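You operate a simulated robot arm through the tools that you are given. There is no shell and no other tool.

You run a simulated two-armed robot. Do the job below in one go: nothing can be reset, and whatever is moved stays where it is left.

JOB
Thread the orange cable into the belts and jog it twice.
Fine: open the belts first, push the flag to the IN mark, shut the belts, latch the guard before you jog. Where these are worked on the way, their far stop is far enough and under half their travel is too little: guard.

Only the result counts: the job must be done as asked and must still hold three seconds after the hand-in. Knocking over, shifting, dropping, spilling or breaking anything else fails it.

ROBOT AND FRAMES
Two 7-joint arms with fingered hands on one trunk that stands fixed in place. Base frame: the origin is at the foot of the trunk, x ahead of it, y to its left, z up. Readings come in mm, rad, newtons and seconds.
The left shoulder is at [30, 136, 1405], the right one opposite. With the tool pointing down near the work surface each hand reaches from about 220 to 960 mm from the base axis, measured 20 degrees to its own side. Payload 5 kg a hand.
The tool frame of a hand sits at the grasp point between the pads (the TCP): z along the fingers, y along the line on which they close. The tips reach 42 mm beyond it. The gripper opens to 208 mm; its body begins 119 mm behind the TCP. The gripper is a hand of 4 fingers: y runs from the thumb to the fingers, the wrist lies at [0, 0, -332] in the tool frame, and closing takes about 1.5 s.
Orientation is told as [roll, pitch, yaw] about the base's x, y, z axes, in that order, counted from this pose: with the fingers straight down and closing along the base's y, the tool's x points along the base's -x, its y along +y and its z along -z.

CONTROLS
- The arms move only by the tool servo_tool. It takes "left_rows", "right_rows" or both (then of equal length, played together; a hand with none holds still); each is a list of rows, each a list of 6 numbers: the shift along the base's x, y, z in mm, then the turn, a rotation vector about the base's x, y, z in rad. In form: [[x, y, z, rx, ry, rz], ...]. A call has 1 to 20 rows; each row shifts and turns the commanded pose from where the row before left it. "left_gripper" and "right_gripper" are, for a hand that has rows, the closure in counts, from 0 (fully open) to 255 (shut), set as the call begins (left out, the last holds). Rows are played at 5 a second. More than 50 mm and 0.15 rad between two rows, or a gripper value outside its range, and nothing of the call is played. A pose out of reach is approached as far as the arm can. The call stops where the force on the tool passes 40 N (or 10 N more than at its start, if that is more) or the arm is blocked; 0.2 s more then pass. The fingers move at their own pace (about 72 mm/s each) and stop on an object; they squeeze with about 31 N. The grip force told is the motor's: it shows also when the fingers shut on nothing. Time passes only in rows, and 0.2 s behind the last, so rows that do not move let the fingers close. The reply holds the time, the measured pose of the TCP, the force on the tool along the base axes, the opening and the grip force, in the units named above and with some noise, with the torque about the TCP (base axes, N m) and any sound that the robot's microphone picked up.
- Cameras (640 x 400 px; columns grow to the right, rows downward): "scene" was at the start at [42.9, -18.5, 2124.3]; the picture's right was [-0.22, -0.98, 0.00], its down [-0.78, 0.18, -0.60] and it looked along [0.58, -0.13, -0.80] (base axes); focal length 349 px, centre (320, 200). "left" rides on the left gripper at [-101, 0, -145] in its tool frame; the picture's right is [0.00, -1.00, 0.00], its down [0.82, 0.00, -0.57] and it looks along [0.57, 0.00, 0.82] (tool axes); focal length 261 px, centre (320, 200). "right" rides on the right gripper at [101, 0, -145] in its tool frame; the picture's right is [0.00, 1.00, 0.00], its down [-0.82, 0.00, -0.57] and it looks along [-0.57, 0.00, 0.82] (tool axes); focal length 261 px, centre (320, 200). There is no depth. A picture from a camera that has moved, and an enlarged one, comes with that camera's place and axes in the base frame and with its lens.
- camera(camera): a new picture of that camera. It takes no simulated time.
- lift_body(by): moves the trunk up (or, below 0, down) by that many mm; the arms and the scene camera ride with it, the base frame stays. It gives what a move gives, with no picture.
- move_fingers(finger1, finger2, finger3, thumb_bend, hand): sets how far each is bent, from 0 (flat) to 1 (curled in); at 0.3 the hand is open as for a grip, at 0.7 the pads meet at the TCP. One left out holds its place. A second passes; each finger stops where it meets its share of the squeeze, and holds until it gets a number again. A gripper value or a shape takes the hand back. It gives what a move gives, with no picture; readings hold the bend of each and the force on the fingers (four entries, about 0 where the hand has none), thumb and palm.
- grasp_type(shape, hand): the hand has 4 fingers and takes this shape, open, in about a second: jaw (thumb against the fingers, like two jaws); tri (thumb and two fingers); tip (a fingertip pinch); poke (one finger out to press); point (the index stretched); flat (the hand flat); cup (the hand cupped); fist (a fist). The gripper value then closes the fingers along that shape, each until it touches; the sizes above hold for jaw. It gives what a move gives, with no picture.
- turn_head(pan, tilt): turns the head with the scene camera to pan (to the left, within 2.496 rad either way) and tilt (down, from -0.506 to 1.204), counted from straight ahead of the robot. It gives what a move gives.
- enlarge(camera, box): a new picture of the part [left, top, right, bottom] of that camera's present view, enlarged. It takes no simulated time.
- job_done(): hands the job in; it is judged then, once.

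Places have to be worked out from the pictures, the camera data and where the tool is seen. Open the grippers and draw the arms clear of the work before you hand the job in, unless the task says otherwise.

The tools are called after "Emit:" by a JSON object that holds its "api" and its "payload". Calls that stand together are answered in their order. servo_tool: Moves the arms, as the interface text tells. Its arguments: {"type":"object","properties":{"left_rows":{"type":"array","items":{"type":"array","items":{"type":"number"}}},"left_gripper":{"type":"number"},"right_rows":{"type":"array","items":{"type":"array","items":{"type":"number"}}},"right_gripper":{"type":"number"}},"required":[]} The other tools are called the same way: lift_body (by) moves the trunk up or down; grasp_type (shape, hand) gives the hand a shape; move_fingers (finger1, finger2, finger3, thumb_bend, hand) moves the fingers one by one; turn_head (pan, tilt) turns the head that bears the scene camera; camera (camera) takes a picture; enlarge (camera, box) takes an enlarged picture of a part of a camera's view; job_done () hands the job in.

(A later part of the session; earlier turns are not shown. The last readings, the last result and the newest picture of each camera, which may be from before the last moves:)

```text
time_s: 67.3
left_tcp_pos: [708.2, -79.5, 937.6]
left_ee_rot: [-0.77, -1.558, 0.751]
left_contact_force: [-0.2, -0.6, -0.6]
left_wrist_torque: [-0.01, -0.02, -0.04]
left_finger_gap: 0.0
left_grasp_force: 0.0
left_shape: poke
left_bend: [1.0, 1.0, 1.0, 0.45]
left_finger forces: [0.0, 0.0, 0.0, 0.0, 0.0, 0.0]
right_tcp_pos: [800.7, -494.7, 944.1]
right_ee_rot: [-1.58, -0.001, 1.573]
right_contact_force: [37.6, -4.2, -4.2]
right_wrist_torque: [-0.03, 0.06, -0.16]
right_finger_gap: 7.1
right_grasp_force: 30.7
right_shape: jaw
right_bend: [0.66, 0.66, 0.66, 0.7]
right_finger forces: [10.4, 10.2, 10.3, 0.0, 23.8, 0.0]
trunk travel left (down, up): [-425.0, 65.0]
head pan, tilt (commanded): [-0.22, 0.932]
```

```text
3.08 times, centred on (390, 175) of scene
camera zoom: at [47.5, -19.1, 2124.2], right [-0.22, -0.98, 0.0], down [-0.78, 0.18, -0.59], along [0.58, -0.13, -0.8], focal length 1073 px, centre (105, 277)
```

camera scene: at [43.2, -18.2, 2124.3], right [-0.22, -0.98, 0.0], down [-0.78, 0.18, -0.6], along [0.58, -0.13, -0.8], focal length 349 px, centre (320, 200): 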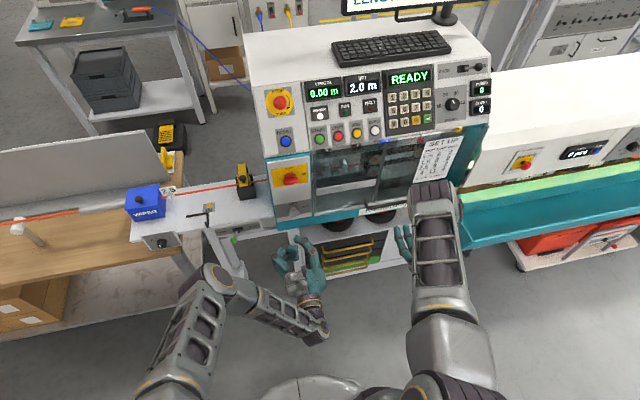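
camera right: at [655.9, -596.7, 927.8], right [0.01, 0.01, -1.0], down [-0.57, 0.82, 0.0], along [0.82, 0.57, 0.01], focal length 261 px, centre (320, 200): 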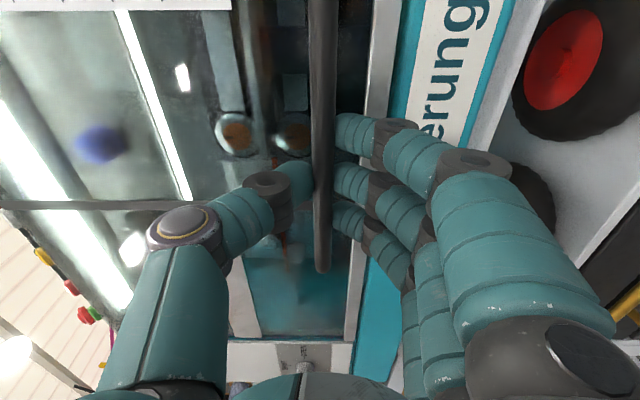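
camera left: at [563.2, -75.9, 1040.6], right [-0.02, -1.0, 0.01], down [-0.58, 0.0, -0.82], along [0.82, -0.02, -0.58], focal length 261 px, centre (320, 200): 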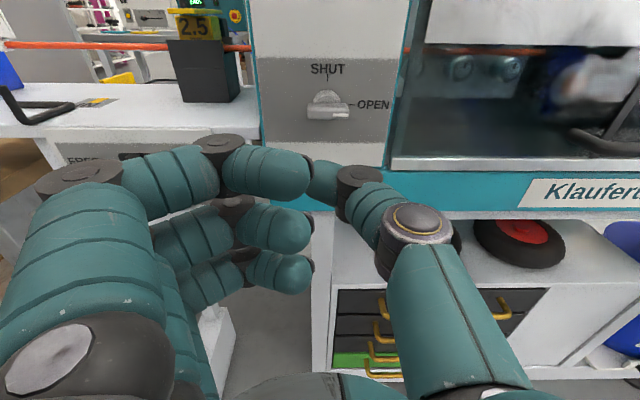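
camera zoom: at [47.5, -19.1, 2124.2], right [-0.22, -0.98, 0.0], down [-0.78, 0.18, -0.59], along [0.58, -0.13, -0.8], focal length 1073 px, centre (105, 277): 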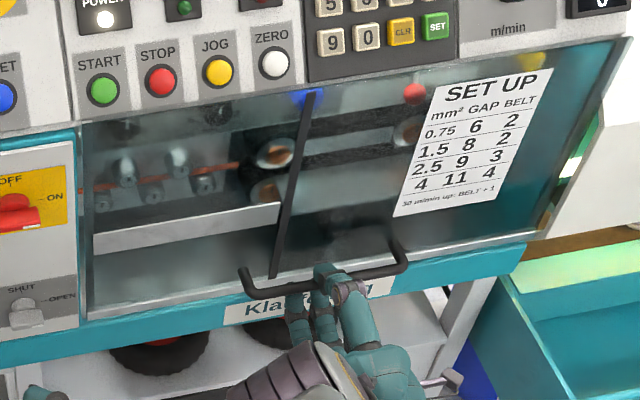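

The guard is a sash: it rose 18 mm with hardly any vertical force. I relieve the sideways pull a little and keep lifting it in steady rows.

Emit:
{"api": "servo_tool", "payload": {"right_rows": [[2, 0, 2, 0, 0, 0], [2, 0, 3, 0, 0, 0], [1, 0, 6, 0, 0, 0], [0, 0, 8, 0, 0, 0], [0, 0, 8, 0, 0, 0], [0, 0, 8, 0, 0, 0], [0, 0, 8, 0, 0, 0]]}}

```text
time_s: 68.9
left_tcp_pos: [706.4, -79.7, 939.7]
left_ee_rot: [-0.931, -1.558, 0.911]
left_contact_force: [0.3, 0.9, 0.0]
left_wrist_torque: [-0.03, 0.03, -0.03]
left_finger_gap: 0.1
left_grasp_force: 0.1
left_shape: poke
left_bend: [1.0, 1.0, 1.0, 0.45]
left_finger forces: [0.0, 0.0, 0.0, 0.1, 0.0, 0.0]
right_tcp_pos: [803.1, -495.4, 989.3]
right_ee_rot: [-1.58, 0.0, 1.575]
right_contact_force: [-3.7, 2.9, -3.6]
right_wrist_torque: [0.03, 0.14, 0.05]
right_finger_gap: 7.9
right_grasp_force: 30.6
right_shape: jaw
right_bend: [0.71, 0.71, 0.71, 0.7]
right_finger forces: [9.9, 10.0, 10.0, 0.0, 29.8, 0.0]
trunk travel left (down, up): [-425.0, 65.0]
head pan, tilt (commanded): [-0.22, 0.932]
```

The guard lifts freely with only a few newtons. I continue upward in 15–20 mm rows and look at the result.

Emit:
{"api": "servo_tool", "payload": {"right_rows": [[0, 0, 12, 0, 0, 0], [0, 0, 15, 0, 0, 0], [0, 0, 15, 0, 0, 0], [0, 0, 15, 0, 0, 0], [0, 0, 15, 0, 0, 0], [0, 0, 15, 0, 0, 0], [0, 0, 15, 0, 0, 0], [0, 0, 15, 0, 0, 0]]}}

Emit:
{"api": "camera", "payload": {"camera": "scene"}}

Emit:
{"api": "camera", "payload": {"camera": "right"}}

```text
time_s: 70.7
left_tcp_pos: [705.8, -79.5, 940.0]
left_ee_rot: [-0.942, -1.557, 0.924]
left_contact_force: [-0.6, -0.7, -0.3]
left_wrist_torque: [0.04, 0.0, -0.02]
left_finger_gap: 0.1
left_grasp_force: 0.1
left_shape: poke
left_bend: [1.0, 1.0, 1.0, 0.45]
left_finger forces: [0.0, 0.1, 0.1, 0.0, 0.0, 0.0]
right_tcp_pos: [802.2, -495.6, 1106.8]
right_ee_rot: [-1.581, 0.0, 1.574]
right_contact_force: [-3.2, 3.0, -1.0]
right_wrist_torque: [0.03, 0.14, 0.04]
right_finger_gap: 8.4
right_grasp_force: 31.2
right_shape: jaw
right_bend: [0.71, 0.71, 0.71, 0.7]
right_finger forces: [9.8, 9.9, 9.8, 0.0, 30.3, 0.0]
trunk travel left (down, up): [-425.0, 65.0]
head pan, tilt (commanded): [-0.22, 0.932]
```

```text
taken
camera scene: at [42.4, -18.0, 2124.3], right [-0.22, -0.98, 0.0], down [-0.78, 0.18, -0.6], along [0.58, -0.13, -0.8], focal length 349 px, centre (320, 200)
```

scene: 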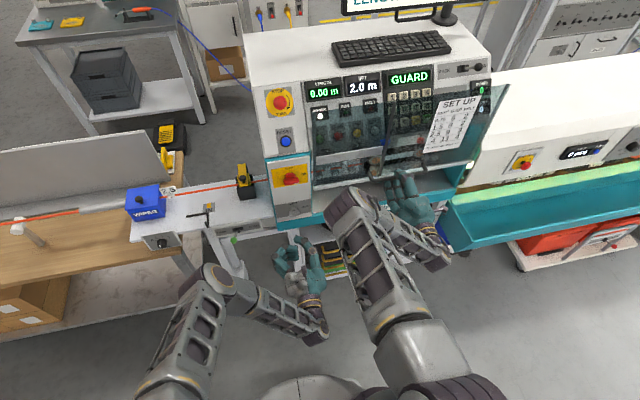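

```text
taken
camera right: at [657.4, -596.8, 1104.7], right [0.01, 0.0, -1.0], down [-0.57, 0.82, 0.0], along [0.82, 0.57, 0.01], focal length 261 px, centre (320, 200)
```

right: 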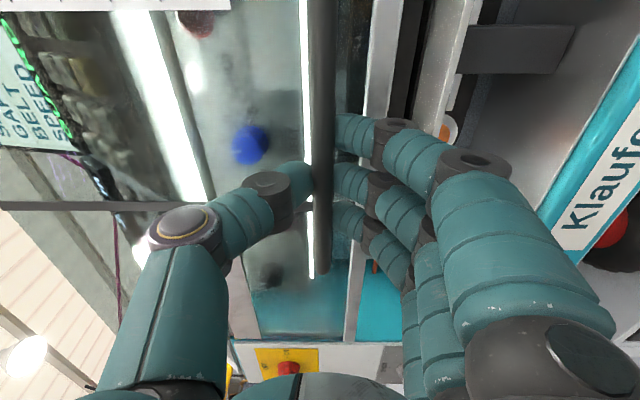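

The display now reads GUARD, confirming the interlock and that the silver knob is its latch. I keep lifting until the far stop is felt.

Emit:
{"api": "servo_tool", "payload": {"right_rows": [[0, 0, 12, 0, 0, 0], [0, 0, 12, 0, 0, 0], [0, 0, 12, 0, 0, 0], [0, 0, 12, 0, 0, 0], [0, 0, 12, 0, 0, 0], [0, 0, 12, 0, 0, 0], [0, 0, 12, 0, 0, 0], [0, 0, 12, 0, 0, 0], [0, 0, 12, 0, 0, 0], [0, 0, 12, 0, 0, 0]]}}

Emit:
{"api": "camera", "payload": {"camera": "scene"}}

```text
time_s: 72.9
left_tcp_pos: [706.4, -78.9, 939.9]
left_ee_rot: [-0.926, -1.559, 0.909]
left_contact_force: [-0.7, 0.6, -0.3]
left_wrist_torque: [-0.02, 0.01, -0.02]
left_finger_gap: 0.1
left_grasp_force: 0.0
left_shape: poke
left_bend: [1.0, 1.0, 1.0, 0.45]
left_finger forces: [0.0, 0.0, 0.1, 0.1, 0.0, 0.0]
right_tcp_pos: [803.4, -494.8, 1226.1]
right_ee_rot: [-1.582, -0.001, 1.573]
right_contact_force: [-3.6, -0.5, -1.5]
right_wrist_torque: [0.02, 0.08, 0.01]
right_finger_gap: 8.2
right_grasp_force: 31.0
right_shape: jaw
right_bend: [0.71, 0.71, 0.71, 0.7]
right_finger forces: [9.7, 9.8, 9.6, 0.1, 30.4, 0.0]
trunk travel left (down, up): [-425.0, 65.0]
head pan, tilt (commanded): [-0.22, 0.932]
```

```text
taken
camera scene: at [42.4, -18.6, 2124.3], right [-0.22, -0.98, 0.0], down [-0.78, 0.18, -0.6], along [0.58, -0.13, -0.8], focal length 349 px, centre (320, 200)
```

scene: 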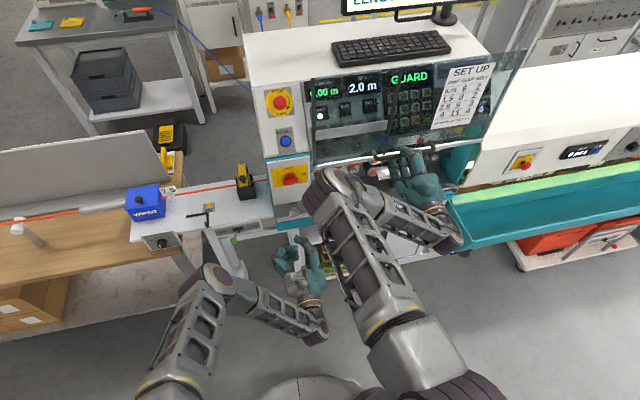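

Still free after 300 mm; the pane is passing in front of the control panel. I go on lifting slowly to find the stop.

Emit:
{"api": "servo_tool", "payload": {"right_rows": [[0, 0, 8, 0, 0, 0], [0, 0, 8, 0, 0, 0], [0, 0, 8, 0, 0, 0], [0, 0, 8, 0, 0, 0], [0, 0, 8, 0, 0, 0], [0, 0, 8, 0, 0, 0], [0, 0, 8, 0, 0, 0], [0, 0, 8, 0, 0, 0], [0, 0, 8, 0, 0, 0], [0, 0, 8, 0, 0, 0]]}}

Emit:
{"api": "camera", "payload": {"camera": "scene"}}

Emit:
{"api": "camera", "payload": {"camera": "right"}}

```text
time_s: 75.1
left_tcp_pos: [706.2, -78.3, 938.7]
left_ee_rot: [-0.929, -1.558, 0.909]
left_contact_force: [0.8, -0.8, 0.6]
left_wrist_torque: [0.0, 0.0, -0.02]
left_finger_gap: 0.0
left_grasp_force: 0.1
left_shape: poke
left_bend: [1.0, 1.0, 1.0, 0.45]
left_finger forces: [0.1, 0.0, 0.1, 0.1, 0.0, 0.0]
right_tcp_pos: [803.2, -495.4, 1306.5]
right_ee_rot: [-1.582, 0.0, 1.575]
right_contact_force: [-3.1, 0.8, -0.5]
right_wrist_torque: [0.02, 0.09, -0.03]
right_finger_gap: 8.4
right_grasp_force: 31.8
right_shape: jaw
right_bend: [0.71, 0.71, 0.71, 0.71]
right_finger forces: [9.6, 9.6, 9.5, 0.1, 30.4, 0.1]
trunk travel left (down, up): [-425.0, 65.0]
head pan, tilt (commanded): [-0.22, 0.932]
```

```text
taken
camera scene: at [42.6, -18.3, 2124.3], right [-0.22, -0.98, 0.0], down [-0.78, 0.18, -0.6], along [0.58, -0.13, -0.8], focal length 349 px, centre (320, 200)
```

scene: 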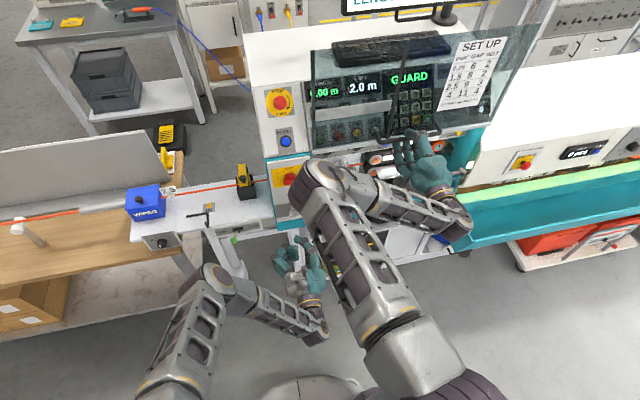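

```text
taken
camera right: at [657.6, -596.8, 1305.0], right [0.01, 0.0, -1.0], down [-0.57, 0.82, 0.0], along [0.82, 0.57, 0.01], focal length 261 px, centre (320, 200)
```

right: 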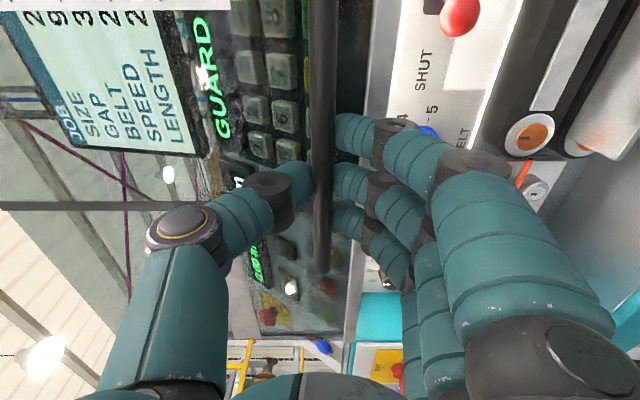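

Lifted 380 mm now, and the interior with the red lever and SHUT label is open. I continue carefully for the far stop.

Emit:
{"api": "servo_tool", "payload": {"right_rows": [[0, 0, 5, 0, 0, 0], [0, 0, 5, 0, 0, 0], [0, 0, 5, 0, 0, 0], [0, 0, 5, 0, 0, 0], [0, 0, 5, 0, 0, 0], [0, 0, 5, 0, 0, 0], [0, 0, 5, 0, 0, 0], [0, 0, 5, 0, 0, 0], [0, 0, 5, 0, 0, 0], [0, 0, 5, 0, 0, 0]]}}

Emit:
{"api": "enlarge", "payload": {"camera": "scene", "box": [270, 20, 540, 210]}}

```text
time_s: 76.3
left_tcp_pos: [710.7, -80.1, 936.0]
left_ee_rot: [-0.683, -1.558, 0.666]
left_contact_force: [-0.1, -0.4, 0.1]
left_wrist_torque: [0.01, 0.03, 0.03]
left_finger_gap: 0.0
left_grasp_force: 0.0
left_shape: poke
left_bend: [1.0, 1.0, 1.0, 0.45]
left_finger forces: [0.0, 0.0, 0.1, 0.0, 0.0, 0.0]
right_tcp_pos: [807.3, -495.4, 1320.3]
right_ee_rot: [-1.567, -0.006, 1.576]
right_contact_force: [24.5, -5.5, -19.5]
right_wrist_torque: [-0.09, 0.18, -0.14]
right_finger_gap: 7.5
right_grasp_force: 31.0
right_shape: jaw
right_bend: [0.65, 0.64, 0.64, 0.72]
right_finger forces: [12.6, 13.0, 13.3, 0.0, 17.3, 0.1]
trunk travel left (down, up): [-425.0, 65.0]
head pan, tilt (commanded): [-0.22, 0.932]
stopped in row 6 (right hand): the force on the tool passed its limit at 42 N (the readings are from after the stop); the commanded pose is now the measured one
```

```text
2.11 times, centred on (405, 115) of scene
camera zoom: at [48.9, -21.2, 2124.2], right [-0.22, -0.98, 0.0], down [-0.79, 0.18, -0.59], along [0.58, -0.13, -0.8], focal length 734 px, centre (141, 379)
```

zoom: 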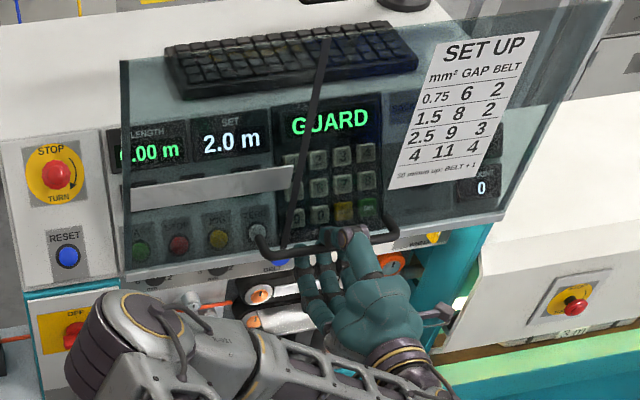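

The far stop is reached at about 395 mm of travel. The guard seems balanced, so I open the hand only slightly, keeping the fingers underneath, to see whether it stays up.

Emit:
{"api": "servo_tool", "payload": {"right_rows": [[0, 0, -1, 0, 0, 0], [0, 0, -1, 0, 0, 0], [0, 0, 0, 0, 0, 0], [0, 0, 0, 0, 0, 0], [0, 0, 0, 0, 0, 0], [0, 0, 0, 0, 0, 0]], "right_gripper": 180}}

Emit:
{"api": "enlarge", "payload": {"camera": "scene", "box": [270, 20, 540, 210]}}

Emit:
{"api": "camera", "payload": {"camera": "right"}}

```text
time_s: 77.7
left_tcp_pos: [706.5, -79.1, 939.8]
left_ee_rot: [-0.935, -1.559, 0.916]
left_contact_force: [0.1, -1.3, 0.2]
left_wrist_torque: [0.02, -0.02, -0.04]
left_finger_gap: 0.0
left_grasp_force: 0.1
left_shape: poke
left_bend: [1.0, 1.0, 1.0, 0.45]
left_finger forces: [0.0, 0.0, 0.0, 0.0, 0.1, 0.0]
right_tcp_pos: [802.2, -494.5, 1324.0]
right_ee_rot: [-1.574, -0.003, 1.574]
right_contact_force: [0.1, -0.6, -0.1]
right_wrist_torque: [0.02, 0.03, -0.01]
right_finger_gap: 60.7
right_grasp_force: 0.0
right_shape: jaw
right_bend: [0.73, 0.73, 0.73, 0.7]
right_finger forces: [0.0, 0.0, 0.1, 0.1, 0.0, 0.0]
trunk travel left (down, up): [-425.0, 65.0]
head pan, tilt (commanded): [-0.22, 0.932]
```

```text
2.11 times, centred on (405, 115) of scene
camera zoom: at [42.5, -18.2, 2124.3], right [-0.22, -0.98, 0.0], down [-0.78, 0.18, -0.6], along [0.58, -0.13, -0.8], focal length 734 px, centre (141, 379)
```

zoom: 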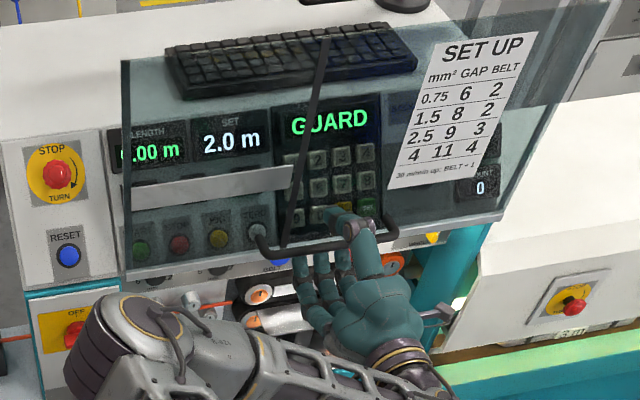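

```text
taken
camera right: at [657.2, -595.5, 1323.2], right [0.0, 0.01, -1.0], down [-0.58, 0.82, 0.0], along [0.82, 0.58, 0.01], focal length 261 px, centre (320, 200)
```

right: 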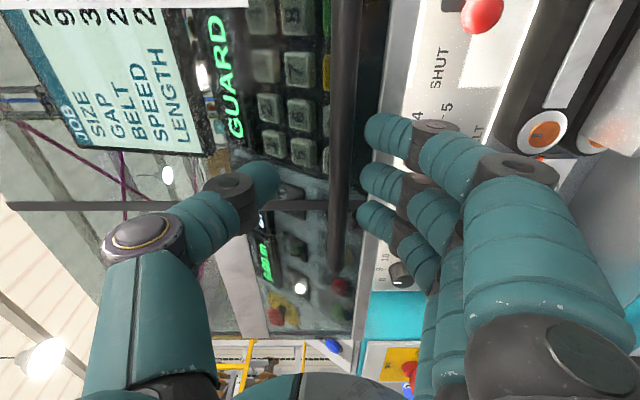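

The guard stays up by itself with the fingers loose. I centre the hand on the bar, open wider and draw it straight back.

Emit:
{"api": "servo_tool", "payload": {"right_rows": [[0, 0, -6, 0, 0, 0], [0, 0, -6, 0, 0, 0], [0, 0, -5, 0, 0, 0], [0, 0, 0, 0, 0, 0], [-20, 0, 0, 0, 0, 0], [-30, 0, 0, 0, 0, 0], [-40, 0, 0, 0, 0, 0], [-40, 0, 0, 0, 0, 0], [-30, -20, 0, 0, 0, 0]], "right_gripper": 110}}

Emit:
{"api": "camera", "payload": {"camera": "scene"}}

Emit:
{"api": "camera", "payload": {"camera": "right"}}

```text
time_s: 79.7
left_tcp_pos: [706.8, -81.5, 940.1]
left_ee_rot: [-0.897, -1.558, 0.88]
left_contact_force: [-0.6, -1.1, -0.4]
left_wrist_torque: [-0.01, 0.04, 0.05]
left_finger_gap: 0.0
left_grasp_force: 0.0
left_shape: poke
left_bend: [1.0, 1.0, 1.0, 0.45]
left_finger forces: [0.0, 0.0, 0.1, 0.0, 0.0, 0.0]
right_tcp_pos: [642.3, -515.7, 1308.6]
right_ee_rot: [-1.574, -0.005, 1.577]
right_contact_force: [-0.5, -0.6, 0.3]
right_wrist_torque: [0.01, 0.1, 0.07]
right_finger_gap: 117.5
right_grasp_force: 0.0
right_shape: jaw
right_bend: [0.72, 0.72, 0.72, 0.7]
right_finger forces: [0.1, 0.0, 0.0, 0.0, 0.0, 0.1]
trunk travel left (down, up): [-425.0, 65.0]
head pan, tilt (commanded): [-0.22, 0.932]
```

```text
taken
camera scene: at [41.9, -20.3, 2124.2], right [-0.22, -0.98, 0.0], down [-0.78, 0.18, -0.6], along [0.58, -0.13, -0.8], focal length 349 px, centre (320, 200)
```

scene: 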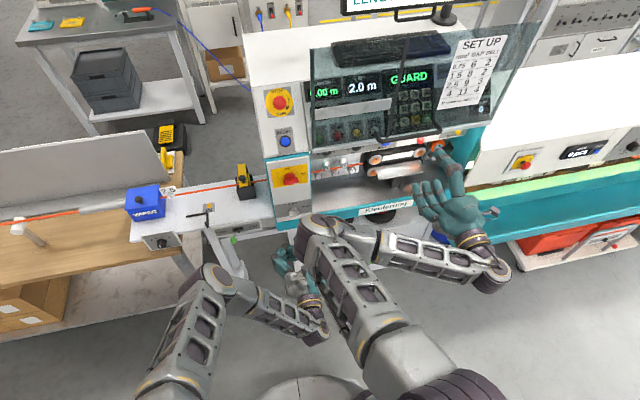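

```text
taken
camera right: at [497.9, -617.1, 1306.8], right [0.0, 0.01, -1.0], down [-0.58, 0.82, 0.0], along [0.82, 0.58, 0.01], focal length 261 px, centre (320, 200)
```

right: 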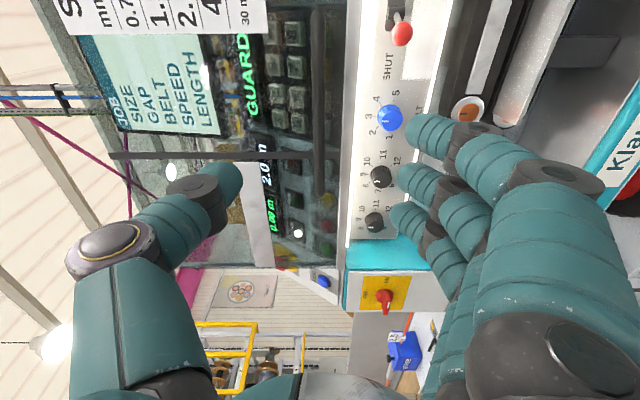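

The guard holds open by itself. I enlarge the opened strip to locate the red lever exactly.

Emit:
{"api": "enlarge", "payload": {"camera": "scene", "box": [350, 110, 470, 200]}}

Emit:
{"api": "enlarge", "payload": {"camera": "right", "box": [340, 0, 500, 140]}}

Emit:
{"api": "enlarge", "payload": {"camera": "scene", "box": [290, 120, 410, 210]}}

```text
4.44 times, centred on (410, 155) of scene
camera zoom: at [41.9, -20.3, 2124.2], right [-0.22, -0.98, 0.0], down [-0.78, 0.18, -0.6], along [0.58, -0.13, -0.8], focal length 1549 px, centre (-80, 400)
```

zoom: 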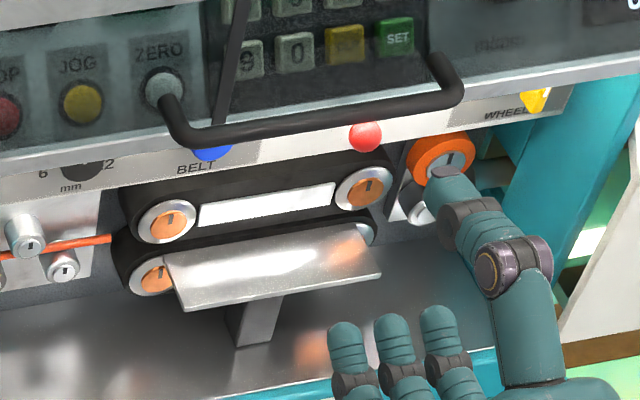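

```text
2.86 times, centred on (420, 70) of right
camera zoom: at [497.9, -617.1, 1306.8], right [0.0, 0.01, -1.0], down [-0.58, 0.82, 0.0], along [0.82, 0.58, 0.01], focal length 745 px, centre (34, 571)
```

zoom: 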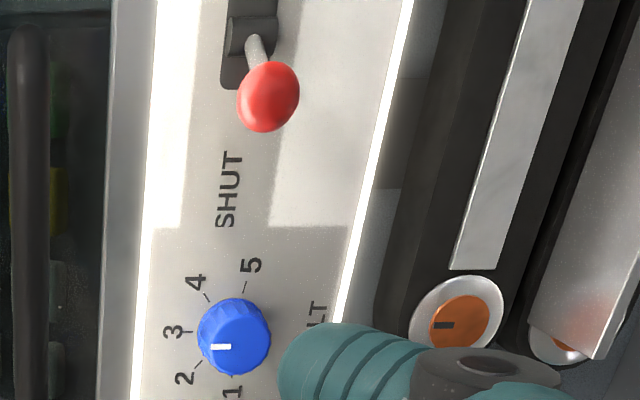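

```text
4.44 times, centred on (350, 165) of scene
camera zoom: at [41.9, -20.3, 2124.2], right [-0.22, -0.98, 0.0], down [-0.78, 0.18, -0.6], along [0.58, -0.13, -0.8], focal length 1549 px, centre (187, 356)
```

zoom: 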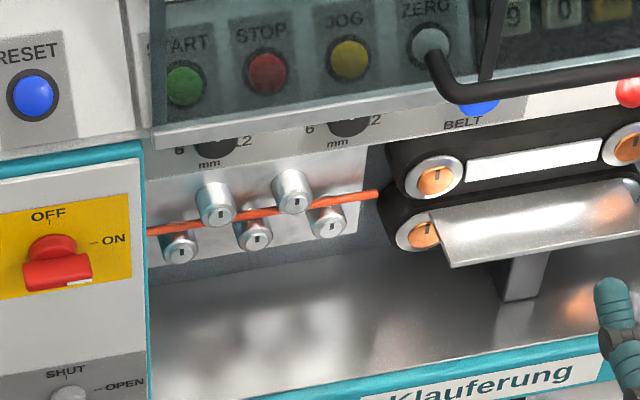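

The red ball is at about [898, -600, 1204], leaning towards SHUT (+y), and must go about 45 mm towards -y for OPEN. I plan to push it with the right thumb used as a straight forward peg, so I roll the right hand back and curl its fingers.

Emit:
{"api": "servo_tool", "payload": {"right_rows": [[0, 4, -8, 0.15, 0, 0], [0, 4, -8, 0.15, 0, 0], [0, 4, -8, 0.15, 0, 0], [0, 4, -8, 0.15, 0, 0], [0, 4, -8, 0.15, 0, 0], [0, 4, -8, 0.15, 0, 0], [0, 4, -8, 0.15, 0, 0], [0, 4, -8, 0.15, 0, 0], [0, 4, -8, 0.15, 0, 0], [0, 4, -8, 0.15, 0, 0], [0, 4, -8, 0.07, 0, 0]]}}

Emit:
{"api": "move_fingers", "payload": {"hand": "right", "finger1": 1.0, "finger2": 1.0, "finger3": 1.0, "thumb_bend": 0.3}}

Emit:
{"api": "camera", "payload": {"camera": "right"}}

Emit:
{"api": "camera", "payload": {"camera": "scene"}}

```text
time_s: 82.1
left_tcp_pos: [706.5, -78.7, 939.5]
left_ee_rot: [-0.907, -1.559, 0.888]
left_contact_force: [-0.4, 0.4, -0.2]
left_wrist_torque: [0.04, 0.02, -0.02]
left_finger_gap: 0.0
left_grasp_force: 0.0
left_shape: poke
left_bend: [1.0, 1.0, 1.0, 0.45]
left_finger forces: [0.1, 0.1, 0.0, 0.0, 0.1, 0.0]
right_tcp_pos: [643.0, -471.0, 1218.3]
right_ee_rot: [2.594, -1.564, -2.596]
right_contact_force: [0.3, -0.5, -0.1]
right_wrist_torque: [0.0, 0.0, -0.02]
right_finger_gap: 117.5
right_grasp_force: 0.1
right_shape: jaw
right_bend: [0.72, 0.72, 0.72, 0.7]
right_finger forces: [0.0, 0.1, 0.0, 0.0, 0.0, 0.1]
trunk travel left (down, up): [-425.0, 65.0]
head pan, tilt (commanded): [-0.22, 0.932]
```

```text
time_s: 83.1
left_tcp_pos: [707.7, -80.1, 940.2]
left_ee_rot: [-0.915, -1.56, 0.897]
left_contact_force: [-0.3, 0.1, -0.1]
left_wrist_torque: [0.02, 0.0, -0.03]
left_finger_gap: 0.2
left_grasp_force: 0.0
left_shape: poke
left_bend: [1.0, 1.0, 1.0, 0.45]
left_finger forces: [0.1, 0.0, 0.1, 0.0, 0.0, 0.1]
right_tcp_pos: [642.7, -469.4, 1217.7]
right_ee_rot: [2.873, -1.565, -2.876]
right_contact_force: [0.1, 0.0, 0.3]
right_wrist_torque: [0.01, 0.04, -0.03]
right_finger_gap: 104.6
right_grasp_force: 0.0
right_shape: fingers
right_bend: [1.0, 1.0, 1.0, 0.3]
right_finger forces: [0.0, 0.1, 0.0, 0.0, 0.1, 0.0]
trunk travel left (down, up): [-425.0, 65.0]
head pan, tilt (commanded): [-0.22, 0.932]
```

```text
taken
camera right: at [497.4, -469.1, 1117.6], right [0.0, 1.0, 0.01], down [-0.57, 0.0, 0.82], along [0.82, -0.01, 0.57], focal length 261 px, centre (320, 200)
```

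right: 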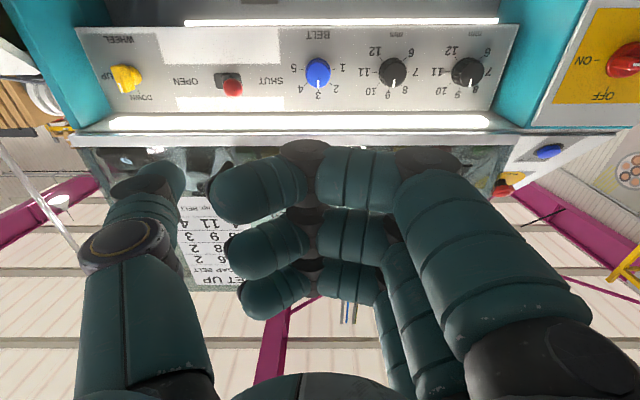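

```text
taken
camera scene: at [42.9, -18.4, 2124.3], right [-0.22, -0.98, 0.0], down [-0.78, 0.18, -0.6], along [0.58, -0.13, -0.8], focal length 349 px, centre (320, 200)
```

scene: 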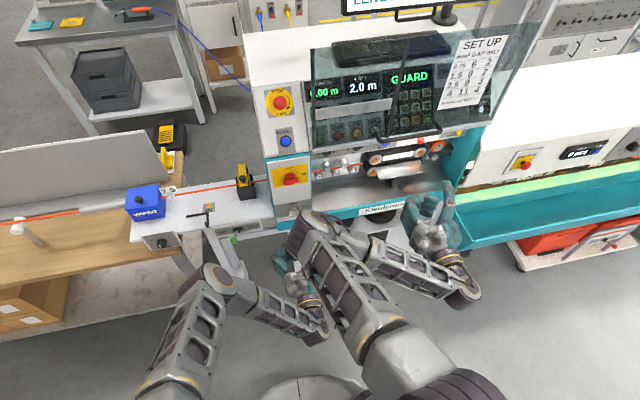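

With the guard open the strip is fully readable: lever at SHUT, BELT at 3, both gaps at 9, wheel DOWN. I move the right hand forward so the thumb peg enters just on the +y side of the ball.

Emit:
{"api": "servo_tool", "payload": {"right_rows": [[25, 10, -8, 0, 0, 0], [25, 10, -8, 0, 0, 0], [25, 10, -7, 0, 0, 0], [25, 0, 0, 0, 0, 0], [25, 0, 0, 0, 0, 0], [25, 0, 0, 0, 0, 0], [20, 0, 0, 0, 0, 0], [0, 0, 0, 0, 0, 0]]}}

Emit:
{"api": "camera", "payload": {"camera": "right"}}

Emit:
{"api": "enlarge", "payload": {"camera": "scene", "box": [350, 110, 470, 200]}}

```text
time_s: 84.9
left_tcp_pos: [705.6, -78.6, 940.1]
left_ee_rot: [-0.923, -1.558, 0.905]
left_contact_force: [0.7, 0.5, 0.4]
left_wrist_torque: [0.0, 0.01, 0.01]
left_finger_gap: 0.0
left_grasp_force: 0.1
left_shape: poke
left_bend: [1.0, 1.0, 1.0, 0.45]
left_finger forces: [0.0, 0.0, 0.0, 0.1, 0.0, 0.1]
right_tcp_pos: [812.8, -439.1, 1196.3]
right_ee_rot: [2.921, -1.567, -2.925]
right_contact_force: [0.0, 0.1, 0.7]
right_wrist_torque: [0.03, 0.03, -0.02]
right_finger_gap: 104.4
right_grasp_force: 0.0
right_shape: fingers
right_bend: [1.0, 1.0, 1.0, 0.3]
right_finger forces: [0.0, 0.0, 0.0, 0.1, 0.0, 0.0]
trunk travel left (down, up): [-425.0, 65.0]
head pan, tilt (commanded): [-0.22, 0.932]
```

```text
taken
camera right: at [667.3, -439.5, 1094.8], right [0.0, 1.0, 0.01], down [-0.57, 0.0, 0.82], along [0.82, -0.01, 0.57], focal length 261 px, centre (320, 200)
```

right: 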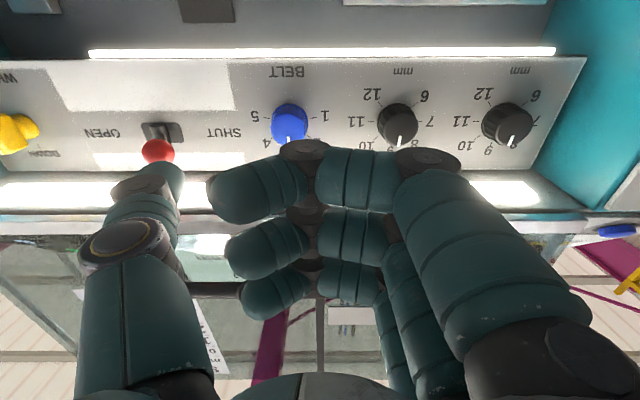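

```text
4.44 times, centred on (410, 155) of scene
camera zoom: at [42.7, -18.4, 2124.3], right [-0.22, -0.98, 0.0], down [-0.78, 0.18, -0.6], along [0.58, -0.13, -0.8], focal length 1549 px, centre (-80, 400)
```

zoom: 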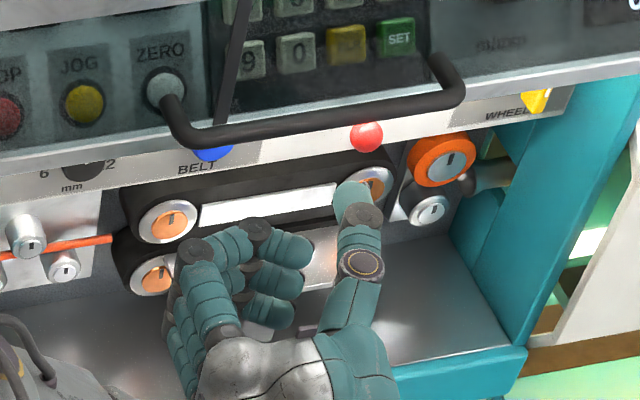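

The thumb tip is at y≈-564, just clear of the ball's +y side (-583). I advance 50 mm so the thumb lies beside the ball.

Emit:
{"api": "servo_tool", "payload": {"right_rows": [[12, 3, 0, 0, 0, 0], [12, 2, 0, 0, 0, 0], [12, 0, 0, 0, 0, 0], [12, 0, 0, 0, 0, 0], [0, 0, 0, 0, 0, 0]]}}

Emit:
{"api": "camera", "payload": {"camera": "right"}}

Emit:
{"api": "enlarge", "payload": {"camera": "scene", "box": [390, 120, 460, 180]}}

```text
time_s: 86.1
left_tcp_pos: [706.4, -79.7, 939.8]
left_ee_rot: [-0.92, -1.559, 0.9]
left_contact_force: [-0.6, 0.5, 0.4]
left_wrist_torque: [0.02, 0.03, -0.02]
left_finger_gap: 0.1
left_grasp_force: 0.0
left_shape: poke
left_bend: [1.0, 1.0, 1.0, 0.45]
left_finger forces: [0.0, 0.0, 0.1, 0.0, 0.0, 0.0]
right_tcp_pos: [860.4, -435.6, 1196.1]
right_ee_rot: [2.93, -1.564, -2.931]
right_contact_force: [0.1, 0.2, -0.4]
right_wrist_torque: [-0.01, 0.02, 0.01]
right_finger_gap: 104.5
right_grasp_force: 0.2
right_shape: fingers
right_bend: [1.0, 1.0, 1.0, 0.3]
right_finger forces: [0.0, 0.0, 0.0, 0.0, 0.0, 0.0]
trunk travel left (down, up): [-425.0, 65.0]
head pan, tilt (commanded): [-0.22, 0.932]
```

```text
taken
camera right: at [715.3, -434.9, 1094.6], right [0.0, 1.0, 0.01], down [-0.58, 0.0, 0.82], along [0.82, -0.01, 0.58], focal length 261 px, centre (320, 200)
```

right: 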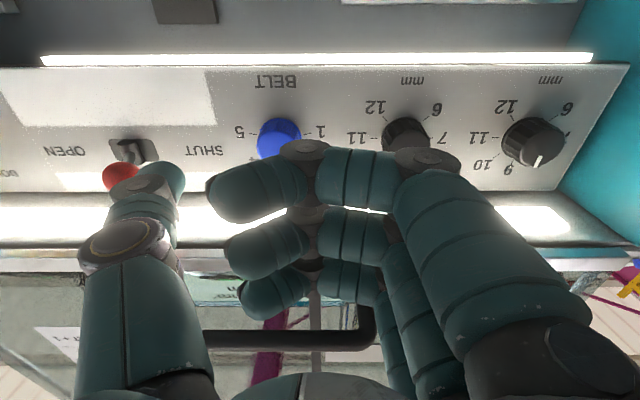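

```text
6.67 times, centred on (425, 150) of scene
camera zoom: at [42.8, -18.4, 2124.3], right [-0.22, -0.98, 0.0], down [-0.78, 0.18, -0.6], along [0.58, -0.13, -0.8], focal length 2324 px, centre (-380, 533)
```

zoom: 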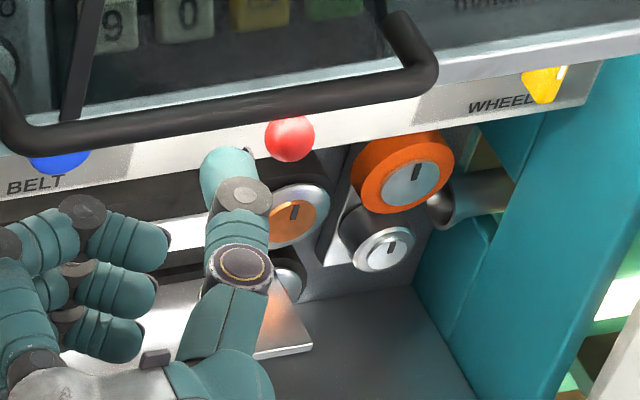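

The thumb tip is level with the ball on its +y side. I push the lever towards -y (OPEN) in small rows.

Emit:
{"api": "servo_tool", "payload": {"right_rows": [[4, -3, 0, 0, 0, 0], [0, -4, 0, 0, 0, 0], [0, -4, 0, 0, 0, 0], [0, -4, 0, 0, 0, 0], [0, -4, 0, 0, 0, 0], [0, -4, 0, 0, 0, 0], [0, -4, 0, 0, 0, 0], [0, -4, 0, 0, 0, 0], [0, -4, 0, 0, 0, 0], [0, -4, 0, 0, 0, 0], [0, -4, 0, 0, 0, 0]]}}

Emit:
{"api": "enlarge", "payload": {"camera": "scene", "box": [360, 110, 470, 190]}}

Emit:
{"api": "camera", "payload": {"camera": "right"}}

```text
time_s: 88.5
left_tcp_pos: [707.9, -79.8, 938.4]
left_ee_rot: [-0.899, -1.56, 0.882]
left_contact_force: [-0.2, 0.6, 0.1]
left_wrist_torque: [-0.01, 0.0, 0.01]
left_finger_gap: 0.0
left_grasp_force: 0.0
left_shape: poke
left_bend: [1.0, 1.0, 1.0, 0.45]
left_finger forces: [0.0, 0.0, 0.0, 0.0, 0.0, 0.0]
right_tcp_pos: [865.4, -479.8, 1196.3]
right_ee_rot: [2.884, -1.568, -2.888]
right_contact_force: [0.0, 0.0, -0.1]
right_wrist_torque: [-0.02, 0.02, 0.01]
right_finger_gap: 104.3
right_grasp_force: 0.0
right_shape: fingers
right_bend: [1.0, 1.0, 1.0, 0.3]
right_finger forces: [0.1, 0.1, 0.1, 0.0, 0.0, 0.0]
trunk travel left (down, up): [-425.0, 65.0]
head pan, tilt (commanded): [-0.22, 0.932]
```

```text
5.00 times, centred on (415, 150) of scene
camera zoom: at [43.0, -19.0, 2124.2], right [-0.22, -0.98, 0.0], down [-0.78, 0.18, -0.6], along [0.58, -0.13, -0.8], focal length 1743 px, centre (-155, 450)
```

zoom: 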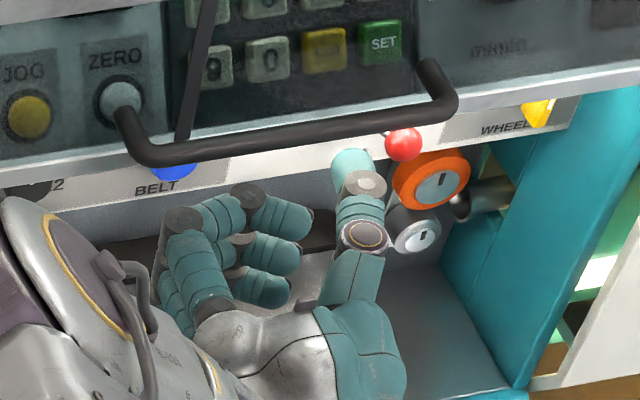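

```text
taken
camera right: at [718.9, -478.0, 1094.5], right [0.0, 1.0, 0.01], down [-0.57, 0.0, 0.82], along [0.82, -0.01, 0.57], focal length 261 px, centre (320, 200)
```

right: 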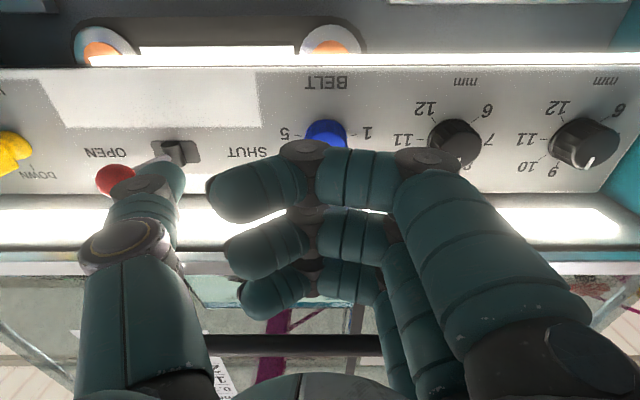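

The lever now leans to OPEN with no force left on the thumb, so it seems to have gone over. I nudge a bit further to make sure it is at its stop, then look at the belts.

Emit:
{"api": "servo_tool", "payload": {"right_rows": [[0, -3, 0, 0, 0, 0], [0, -3, 0, 0, 0, 0], [0, -3, 0, 0, 0, 0], [0, -3, 0, 0, 0, 0]]}}

Emit:
{"api": "enlarge", "payload": {"camera": "scene", "box": [360, 110, 470, 190]}}

Emit:
{"api": "enlarge", "payload": {"camera": "right", "box": [20, 100, 260, 240]}}

```text
time_s: 89.5
left_tcp_pos: [706.1, -80.4, 939.3]
left_ee_rot: [-0.903, -1.558, 0.885]
left_contact_force: [-0.1, 0.6, 0.1]
left_wrist_torque: [-0.02, 0.01, -0.02]
left_finger_gap: 0.0
left_grasp_force: 0.1
left_shape: poke
left_bend: [1.0, 1.0, 1.0, 0.45]
left_finger forces: [0.1, 0.0, 0.0, 0.0, 0.0, 0.0]
right_tcp_pos: [864.3, -491.4, 1195.5]
right_ee_rot: [2.915, -1.567, -2.918]
right_contact_force: [0.3, -0.5, -1.2]
right_wrist_torque: [-0.03, 0.01, -0.03]
right_finger_gap: 104.6
right_grasp_force: 0.0
right_shape: fingers
right_bend: [1.0, 1.0, 1.0, 0.3]
right_finger forces: [0.0, 0.0, 0.0, 0.0, 0.1, 0.1]
trunk travel left (down, up): [-425.0, 65.0]
head pan, tilt (commanded): [-0.22, 0.932]
```

```text
5.00 times, centred on (415, 150) of scene
camera zoom: at [43.0, -18.8, 2124.2], right [-0.22, -0.98, 0.0], down [-0.78, 0.18, -0.6], along [0.58, -0.13, -0.8], focal length 1743 px, centre (-155, 450)
```

zoom: 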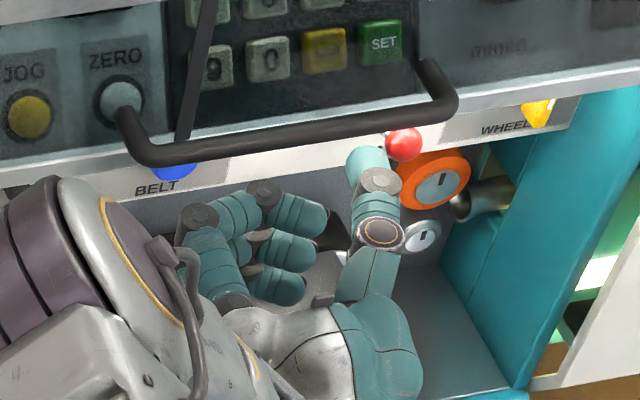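

```text
2.67 times, centred on (140, 170) of right
camera zoom: at [719.2, -489.9, 1094.6], right [0.0, 1.0, 0.01], down [-0.57, 0.0, 0.82], along [0.82, -0.01, 0.57], focal length 695 px, centre (800, 280)
```

zoom: 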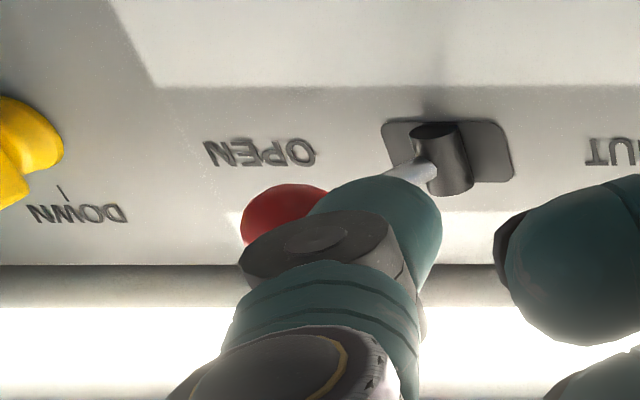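

The lever rests at its OPEN stop (ball now at y≈-649) and the thumb no longer touches it. I withdraw the right hand and check the belts.

Emit:
{"api": "servo_tool", "payload": {"right_rows": [[0, 6, 0, 0, 0, 0], [-20, 4, 0, 0, 0, 0], [-35, 0, 0, 0, 0, 0], [-40, 0, 0, 0, 0, 0], [-40, -10, 0, 0, 0, 0], [-40, -30, 0, 0, 0, 0], [-30, -40, 0, 0, 0, 0], [0, -40, 0, 0, 0, 0]]}}

Emit:
{"api": "camera", "payload": {"camera": "scene"}}

Emit:
{"api": "enlarge", "payload": {"camera": "scene", "box": [290, 110, 470, 220]}}

```text
time_s: 91.3
left_tcp_pos: [707.4, -79.1, 937.7]
left_ee_rot: [-0.852, -1.557, 0.834]
left_contact_force: [-0.8, -0.3, -0.1]
left_wrist_torque: [0.0, -0.04, 0.07]
left_finger_gap: 0.0
left_grasp_force: 0.0
left_shape: poke
left_bend: [1.0, 1.0, 1.0, 0.45]
left_finger forces: [0.0, 0.1, 0.0, 0.0, 0.1, 0.1]
right_tcp_pos: [661.6, -597.9, 1195.7]
right_ee_rot: [2.716, -1.567, -2.718]
right_contact_force: [0.3, 1.2, -1.2]
right_wrist_torque: [0.02, -0.05, -0.1]
right_finger_gap: 104.7
right_grasp_force: 0.0
right_shape: fingers
right_bend: [1.0, 1.0, 1.0, 0.3]
right_finger forces: [0.0, 0.0, 0.1, 0.0, 0.1, 0.0]
trunk travel left (down, up): [-425.0, 65.0]
head pan, tilt (commanded): [-0.22, 0.932]
```

```text
taken
camera scene: at [44.2, -18.1, 2124.2], right [-0.22, -0.98, 0.0], down [-0.78, 0.17, -0.6], along [0.58, -0.13, -0.8], focal length 349 px, centre (320, 200)
```

scene: 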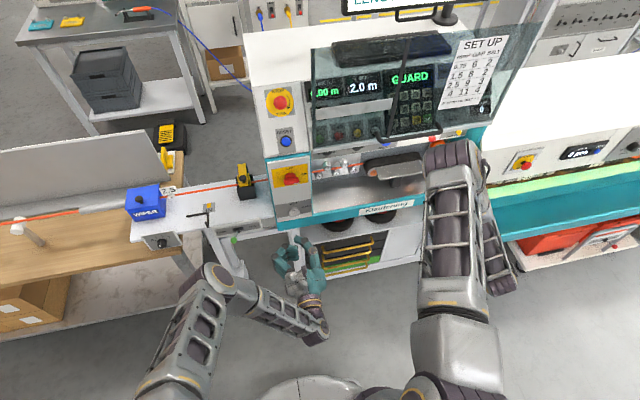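

```text
3.56 times, centred on (380, 165) of scene
camera zoom: at [44.2, -18.1, 2124.2], right [-0.22, -0.98, 0.0], down [-0.78, 0.17, -0.6], along [0.58, -0.13, -0.8], focal length 1240 px, centre (107, 324)
```

zoom: 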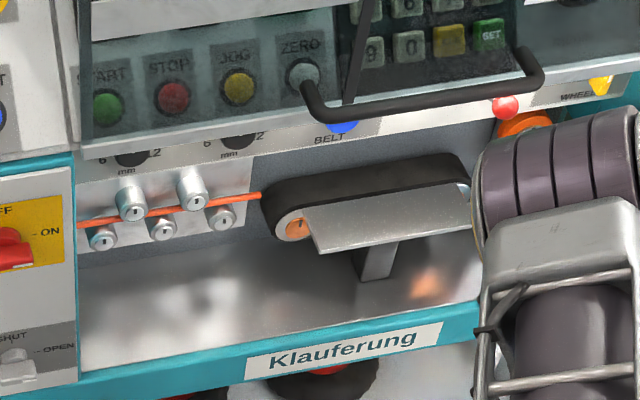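

The upper belt has lifted out of sight, so the belts are open. Next is the flag: mark at y≈385, IN mark at y≈255, cable at x≈1001, z≈1002. I'll grip the cable between flag and clamp with the left hand, thumb on top; first back to jaw shape and roll while moving along the bench front.

Emit:
{"api": "grasp_type", "payload": {"shape": "jaw", "hand": "left"}}

Emit:
{"api": "servo_tool", "payload": {"left_rows": [[5, 35, 4, -0.143, 0, 0], [5, 35, 4, -0.143, 0, 0], [5, 35, 4, -0.143, 0, 0], [5, 35, 4, -0.143, 0, 0], [5, 35, 4, -0.143, 0, 0], [5, 35, 4, -0.143, 0, 0], [5, 35, 4, -0.143, 0, 0], [5, 35, 4, -0.143, 0, 0], [5, 35, 4, -0.143, 0, 0], [5, 35, 4, -0.143, 0, 0], [5, 35, 4, -0.14, 0, 0]], "left_gripper": 150}}

Emit:
{"api": "camera", "payload": {"camera": "scene"}}

Emit:
{"api": "camera", "payload": {"camera": "left"}}

```text
time_s: 92.2
left_tcp_pos: [708.3, -80.2, 939.2]
left_ee_rot: [-0.897, -1.559, 0.88]
left_contact_force: [-1.2, 0.3, 0.2]
left_wrist_torque: [-0.02, -0.01, 0.01]
left_finger_gap: 207.6
left_grasp_force: 0.0
left_shape: jaw
left_bend: [0.3, 0.3, 0.3, 0.3]
left_finger forces: [0.0, 0.1, 0.0, 0.1, 0.0, 0.1]
right_tcp_pos: [659.4, -599.8, 1195.8]
right_ee_rot: [2.822, -1.567, -2.825]
right_contact_force: [0.9, -0.5, -0.5]
right_wrist_torque: [-0.02, -0.04, -0.01]
right_finger_gap: 104.2
right_grasp_force: 0.0
right_shape: fingers
right_bend: [1.0, 1.0, 1.0, 0.3]
right_finger forces: [0.0, 0.0, 0.0, 0.0, 0.0, 0.0]
trunk travel left (down, up): [-425.0, 65.0]
head pan, tilt (commanded): [-0.22, 0.932]
```

```text
time_s: 94.6
left_tcp_pos: [761.8, 304.2, 982.7]
left_ee_rot: [-1.589, 0.012, 1.561]
left_contact_force: [-0.1, -0.6, -0.6]
left_wrist_torque: [-0.01, -0.03, 0.08]
left_finger_gap: 86.7
left_grasp_force: 0.1
left_shape: jaw
left_bend: [0.73, 0.73, 0.73, 0.7]
left_finger forces: [0.1, 0.0, 0.0, 0.0, 0.1, 0.1]
right_tcp_pos: [660.1, -599.2, 1197.2]
right_ee_rot: [3.069, -1.566, -3.072]
right_contact_force: [-0.2, 0.7, 0.3]
right_wrist_torque: [-0.02, 0.14, -0.07]
right_finger_gap: 104.2
right_grasp_force: 0.1
right_shape: fingers
right_bend: [1.0, 1.0, 1.0, 0.3]
right_finger forces: [0.0, 0.1, 0.0, 0.0, 0.1, 0.0]
trunk travel left (down, up): [-425.0, 65.0]
head pan, tilt (commanded): [-0.22, 0.932]
```

```text
taken
camera scene: at [42.5, -16.8, 2124.3], right [-0.22, -0.98, 0.0], down [-0.78, 0.18, -0.6], along [0.58, -0.13, -0.8], focal length 349 px, centre (320, 200)
```

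scene: 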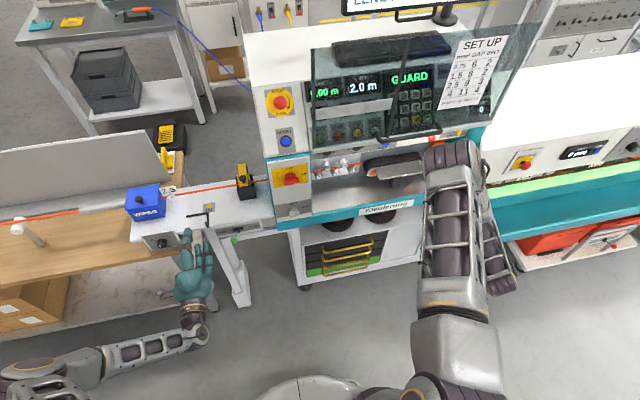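

```text
taken
camera left: at [619.4, 407.3, 978.1], right [-0.02, 0.02, 1.0], down [-0.58, -0.82, 0.0], along [0.82, -0.58, 0.02], focal length 261 px, centre (320, 200)
```

left: 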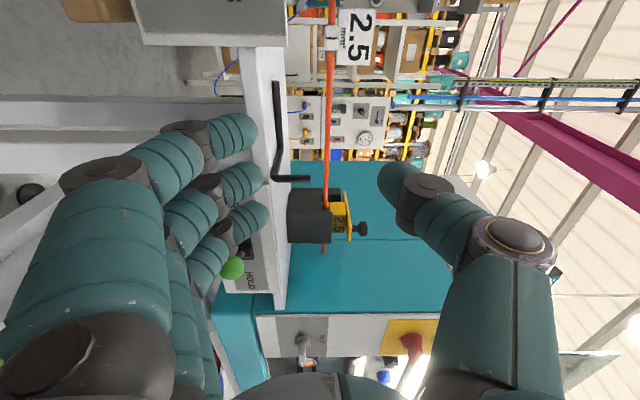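

The hex-key-like crank has an upright end near [878, 261, 978], so I must come to the cable steeply from above. I raise the left hand and tilt its fingers to 60° downwards above the cable.

Emit:
{"api": "servo_tool", "payload": {"left_rows": [[5, 4, 40, 0, 0.1, 0], [5, 4, 40, 0, 0.1, 0], [5, 4, 40, 0, 0.1, 0], [5, 4, 40, 0, 0.1, 0], [20, 0, 8, 0, 0.108, 0], [20, 0, 8, 0, 0.108, 0], [20, 0, 8, 0, 0.108, 0], [20, 0, 8, 0, 0.108, 0], [20, 0, 8, 0, 0.108, 0], [20, 0, 8, 0, 0.107, 0]]}}

Emit:
{"api": "camera", "payload": {"camera": "scene"}}

Emit:
{"api": "camera", "payload": {"camera": "left"}}

```text
time_s: 96.5
left_tcp_pos: [751.0, 523.7, 1098.1]
left_ee_rot: [-0.694, -0.001, 1.839]
left_contact_force: [-2.6, 1.4, -2.2]
left_wrist_torque: [-0.01, -0.52, -0.19]
left_finger_gap: 86.1
left_grasp_force: 0.0
left_shape: jaw
left_bend: [0.73, 0.73, 0.73, 0.7]
left_finger forces: [0.0, 0.0, 0.1, 0.0, 0.0, 0.0]
left hand out of reach, approached as far as the arm can: row 5, 6
right_tcp_pos: [661.8, -602.6, 1193.3]
right_ee_rot: [2.286, -1.565, -2.286]
right_contact_force: [0.1, -1.0, -1.4]
right_wrist_torque: [-0.03, -0.24, 0.13]
right_finger_gap: 104.5
right_grasp_force: 0.1
right_shape: fingers
right_bend: [1.0, 1.0, 1.0, 0.3]
right_finger forces: [0.1, 0.1, 0.1, 0.0, 0.0, 0.0]
trunk travel left (down, up): [-425.0, 65.0]
head pan, tilt (commanded): [-0.22, 0.932]
stopped in row 9 (left hand): the force on the tool passed its limit at 49 N (the readings are from after the stop); the commanded pose is now the measured one
```

```text
taken
camera scene: at [44.2, -23.4, 2123.9], right [-0.22, -0.98, 0.0], down [-0.78, 0.18, -0.59], along [0.58, -0.13, -0.8], focal length 349 px, centre (320, 200)
```

scene: 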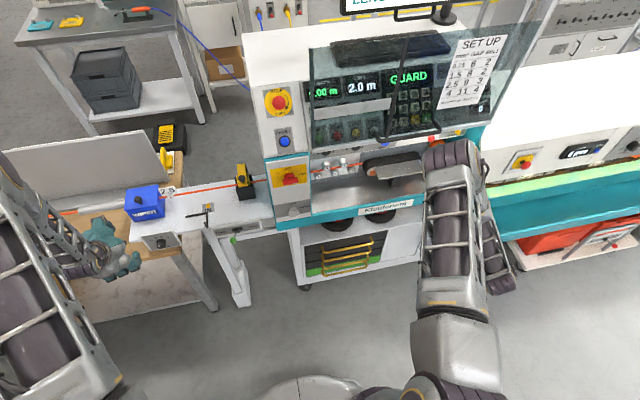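

```text
taken
camera left: at [636.1, 595.4, 1208.0], right [0.74, 0.21, 0.64], down [-0.13, -0.89, 0.44], along [0.66, -0.41, -0.63], focal length 261 px, centre (320, 200)
```

left: 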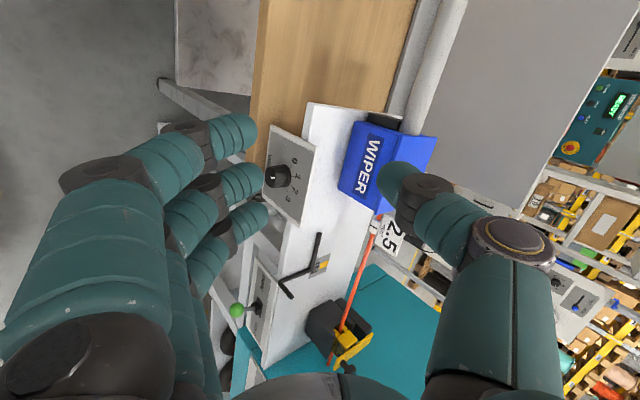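

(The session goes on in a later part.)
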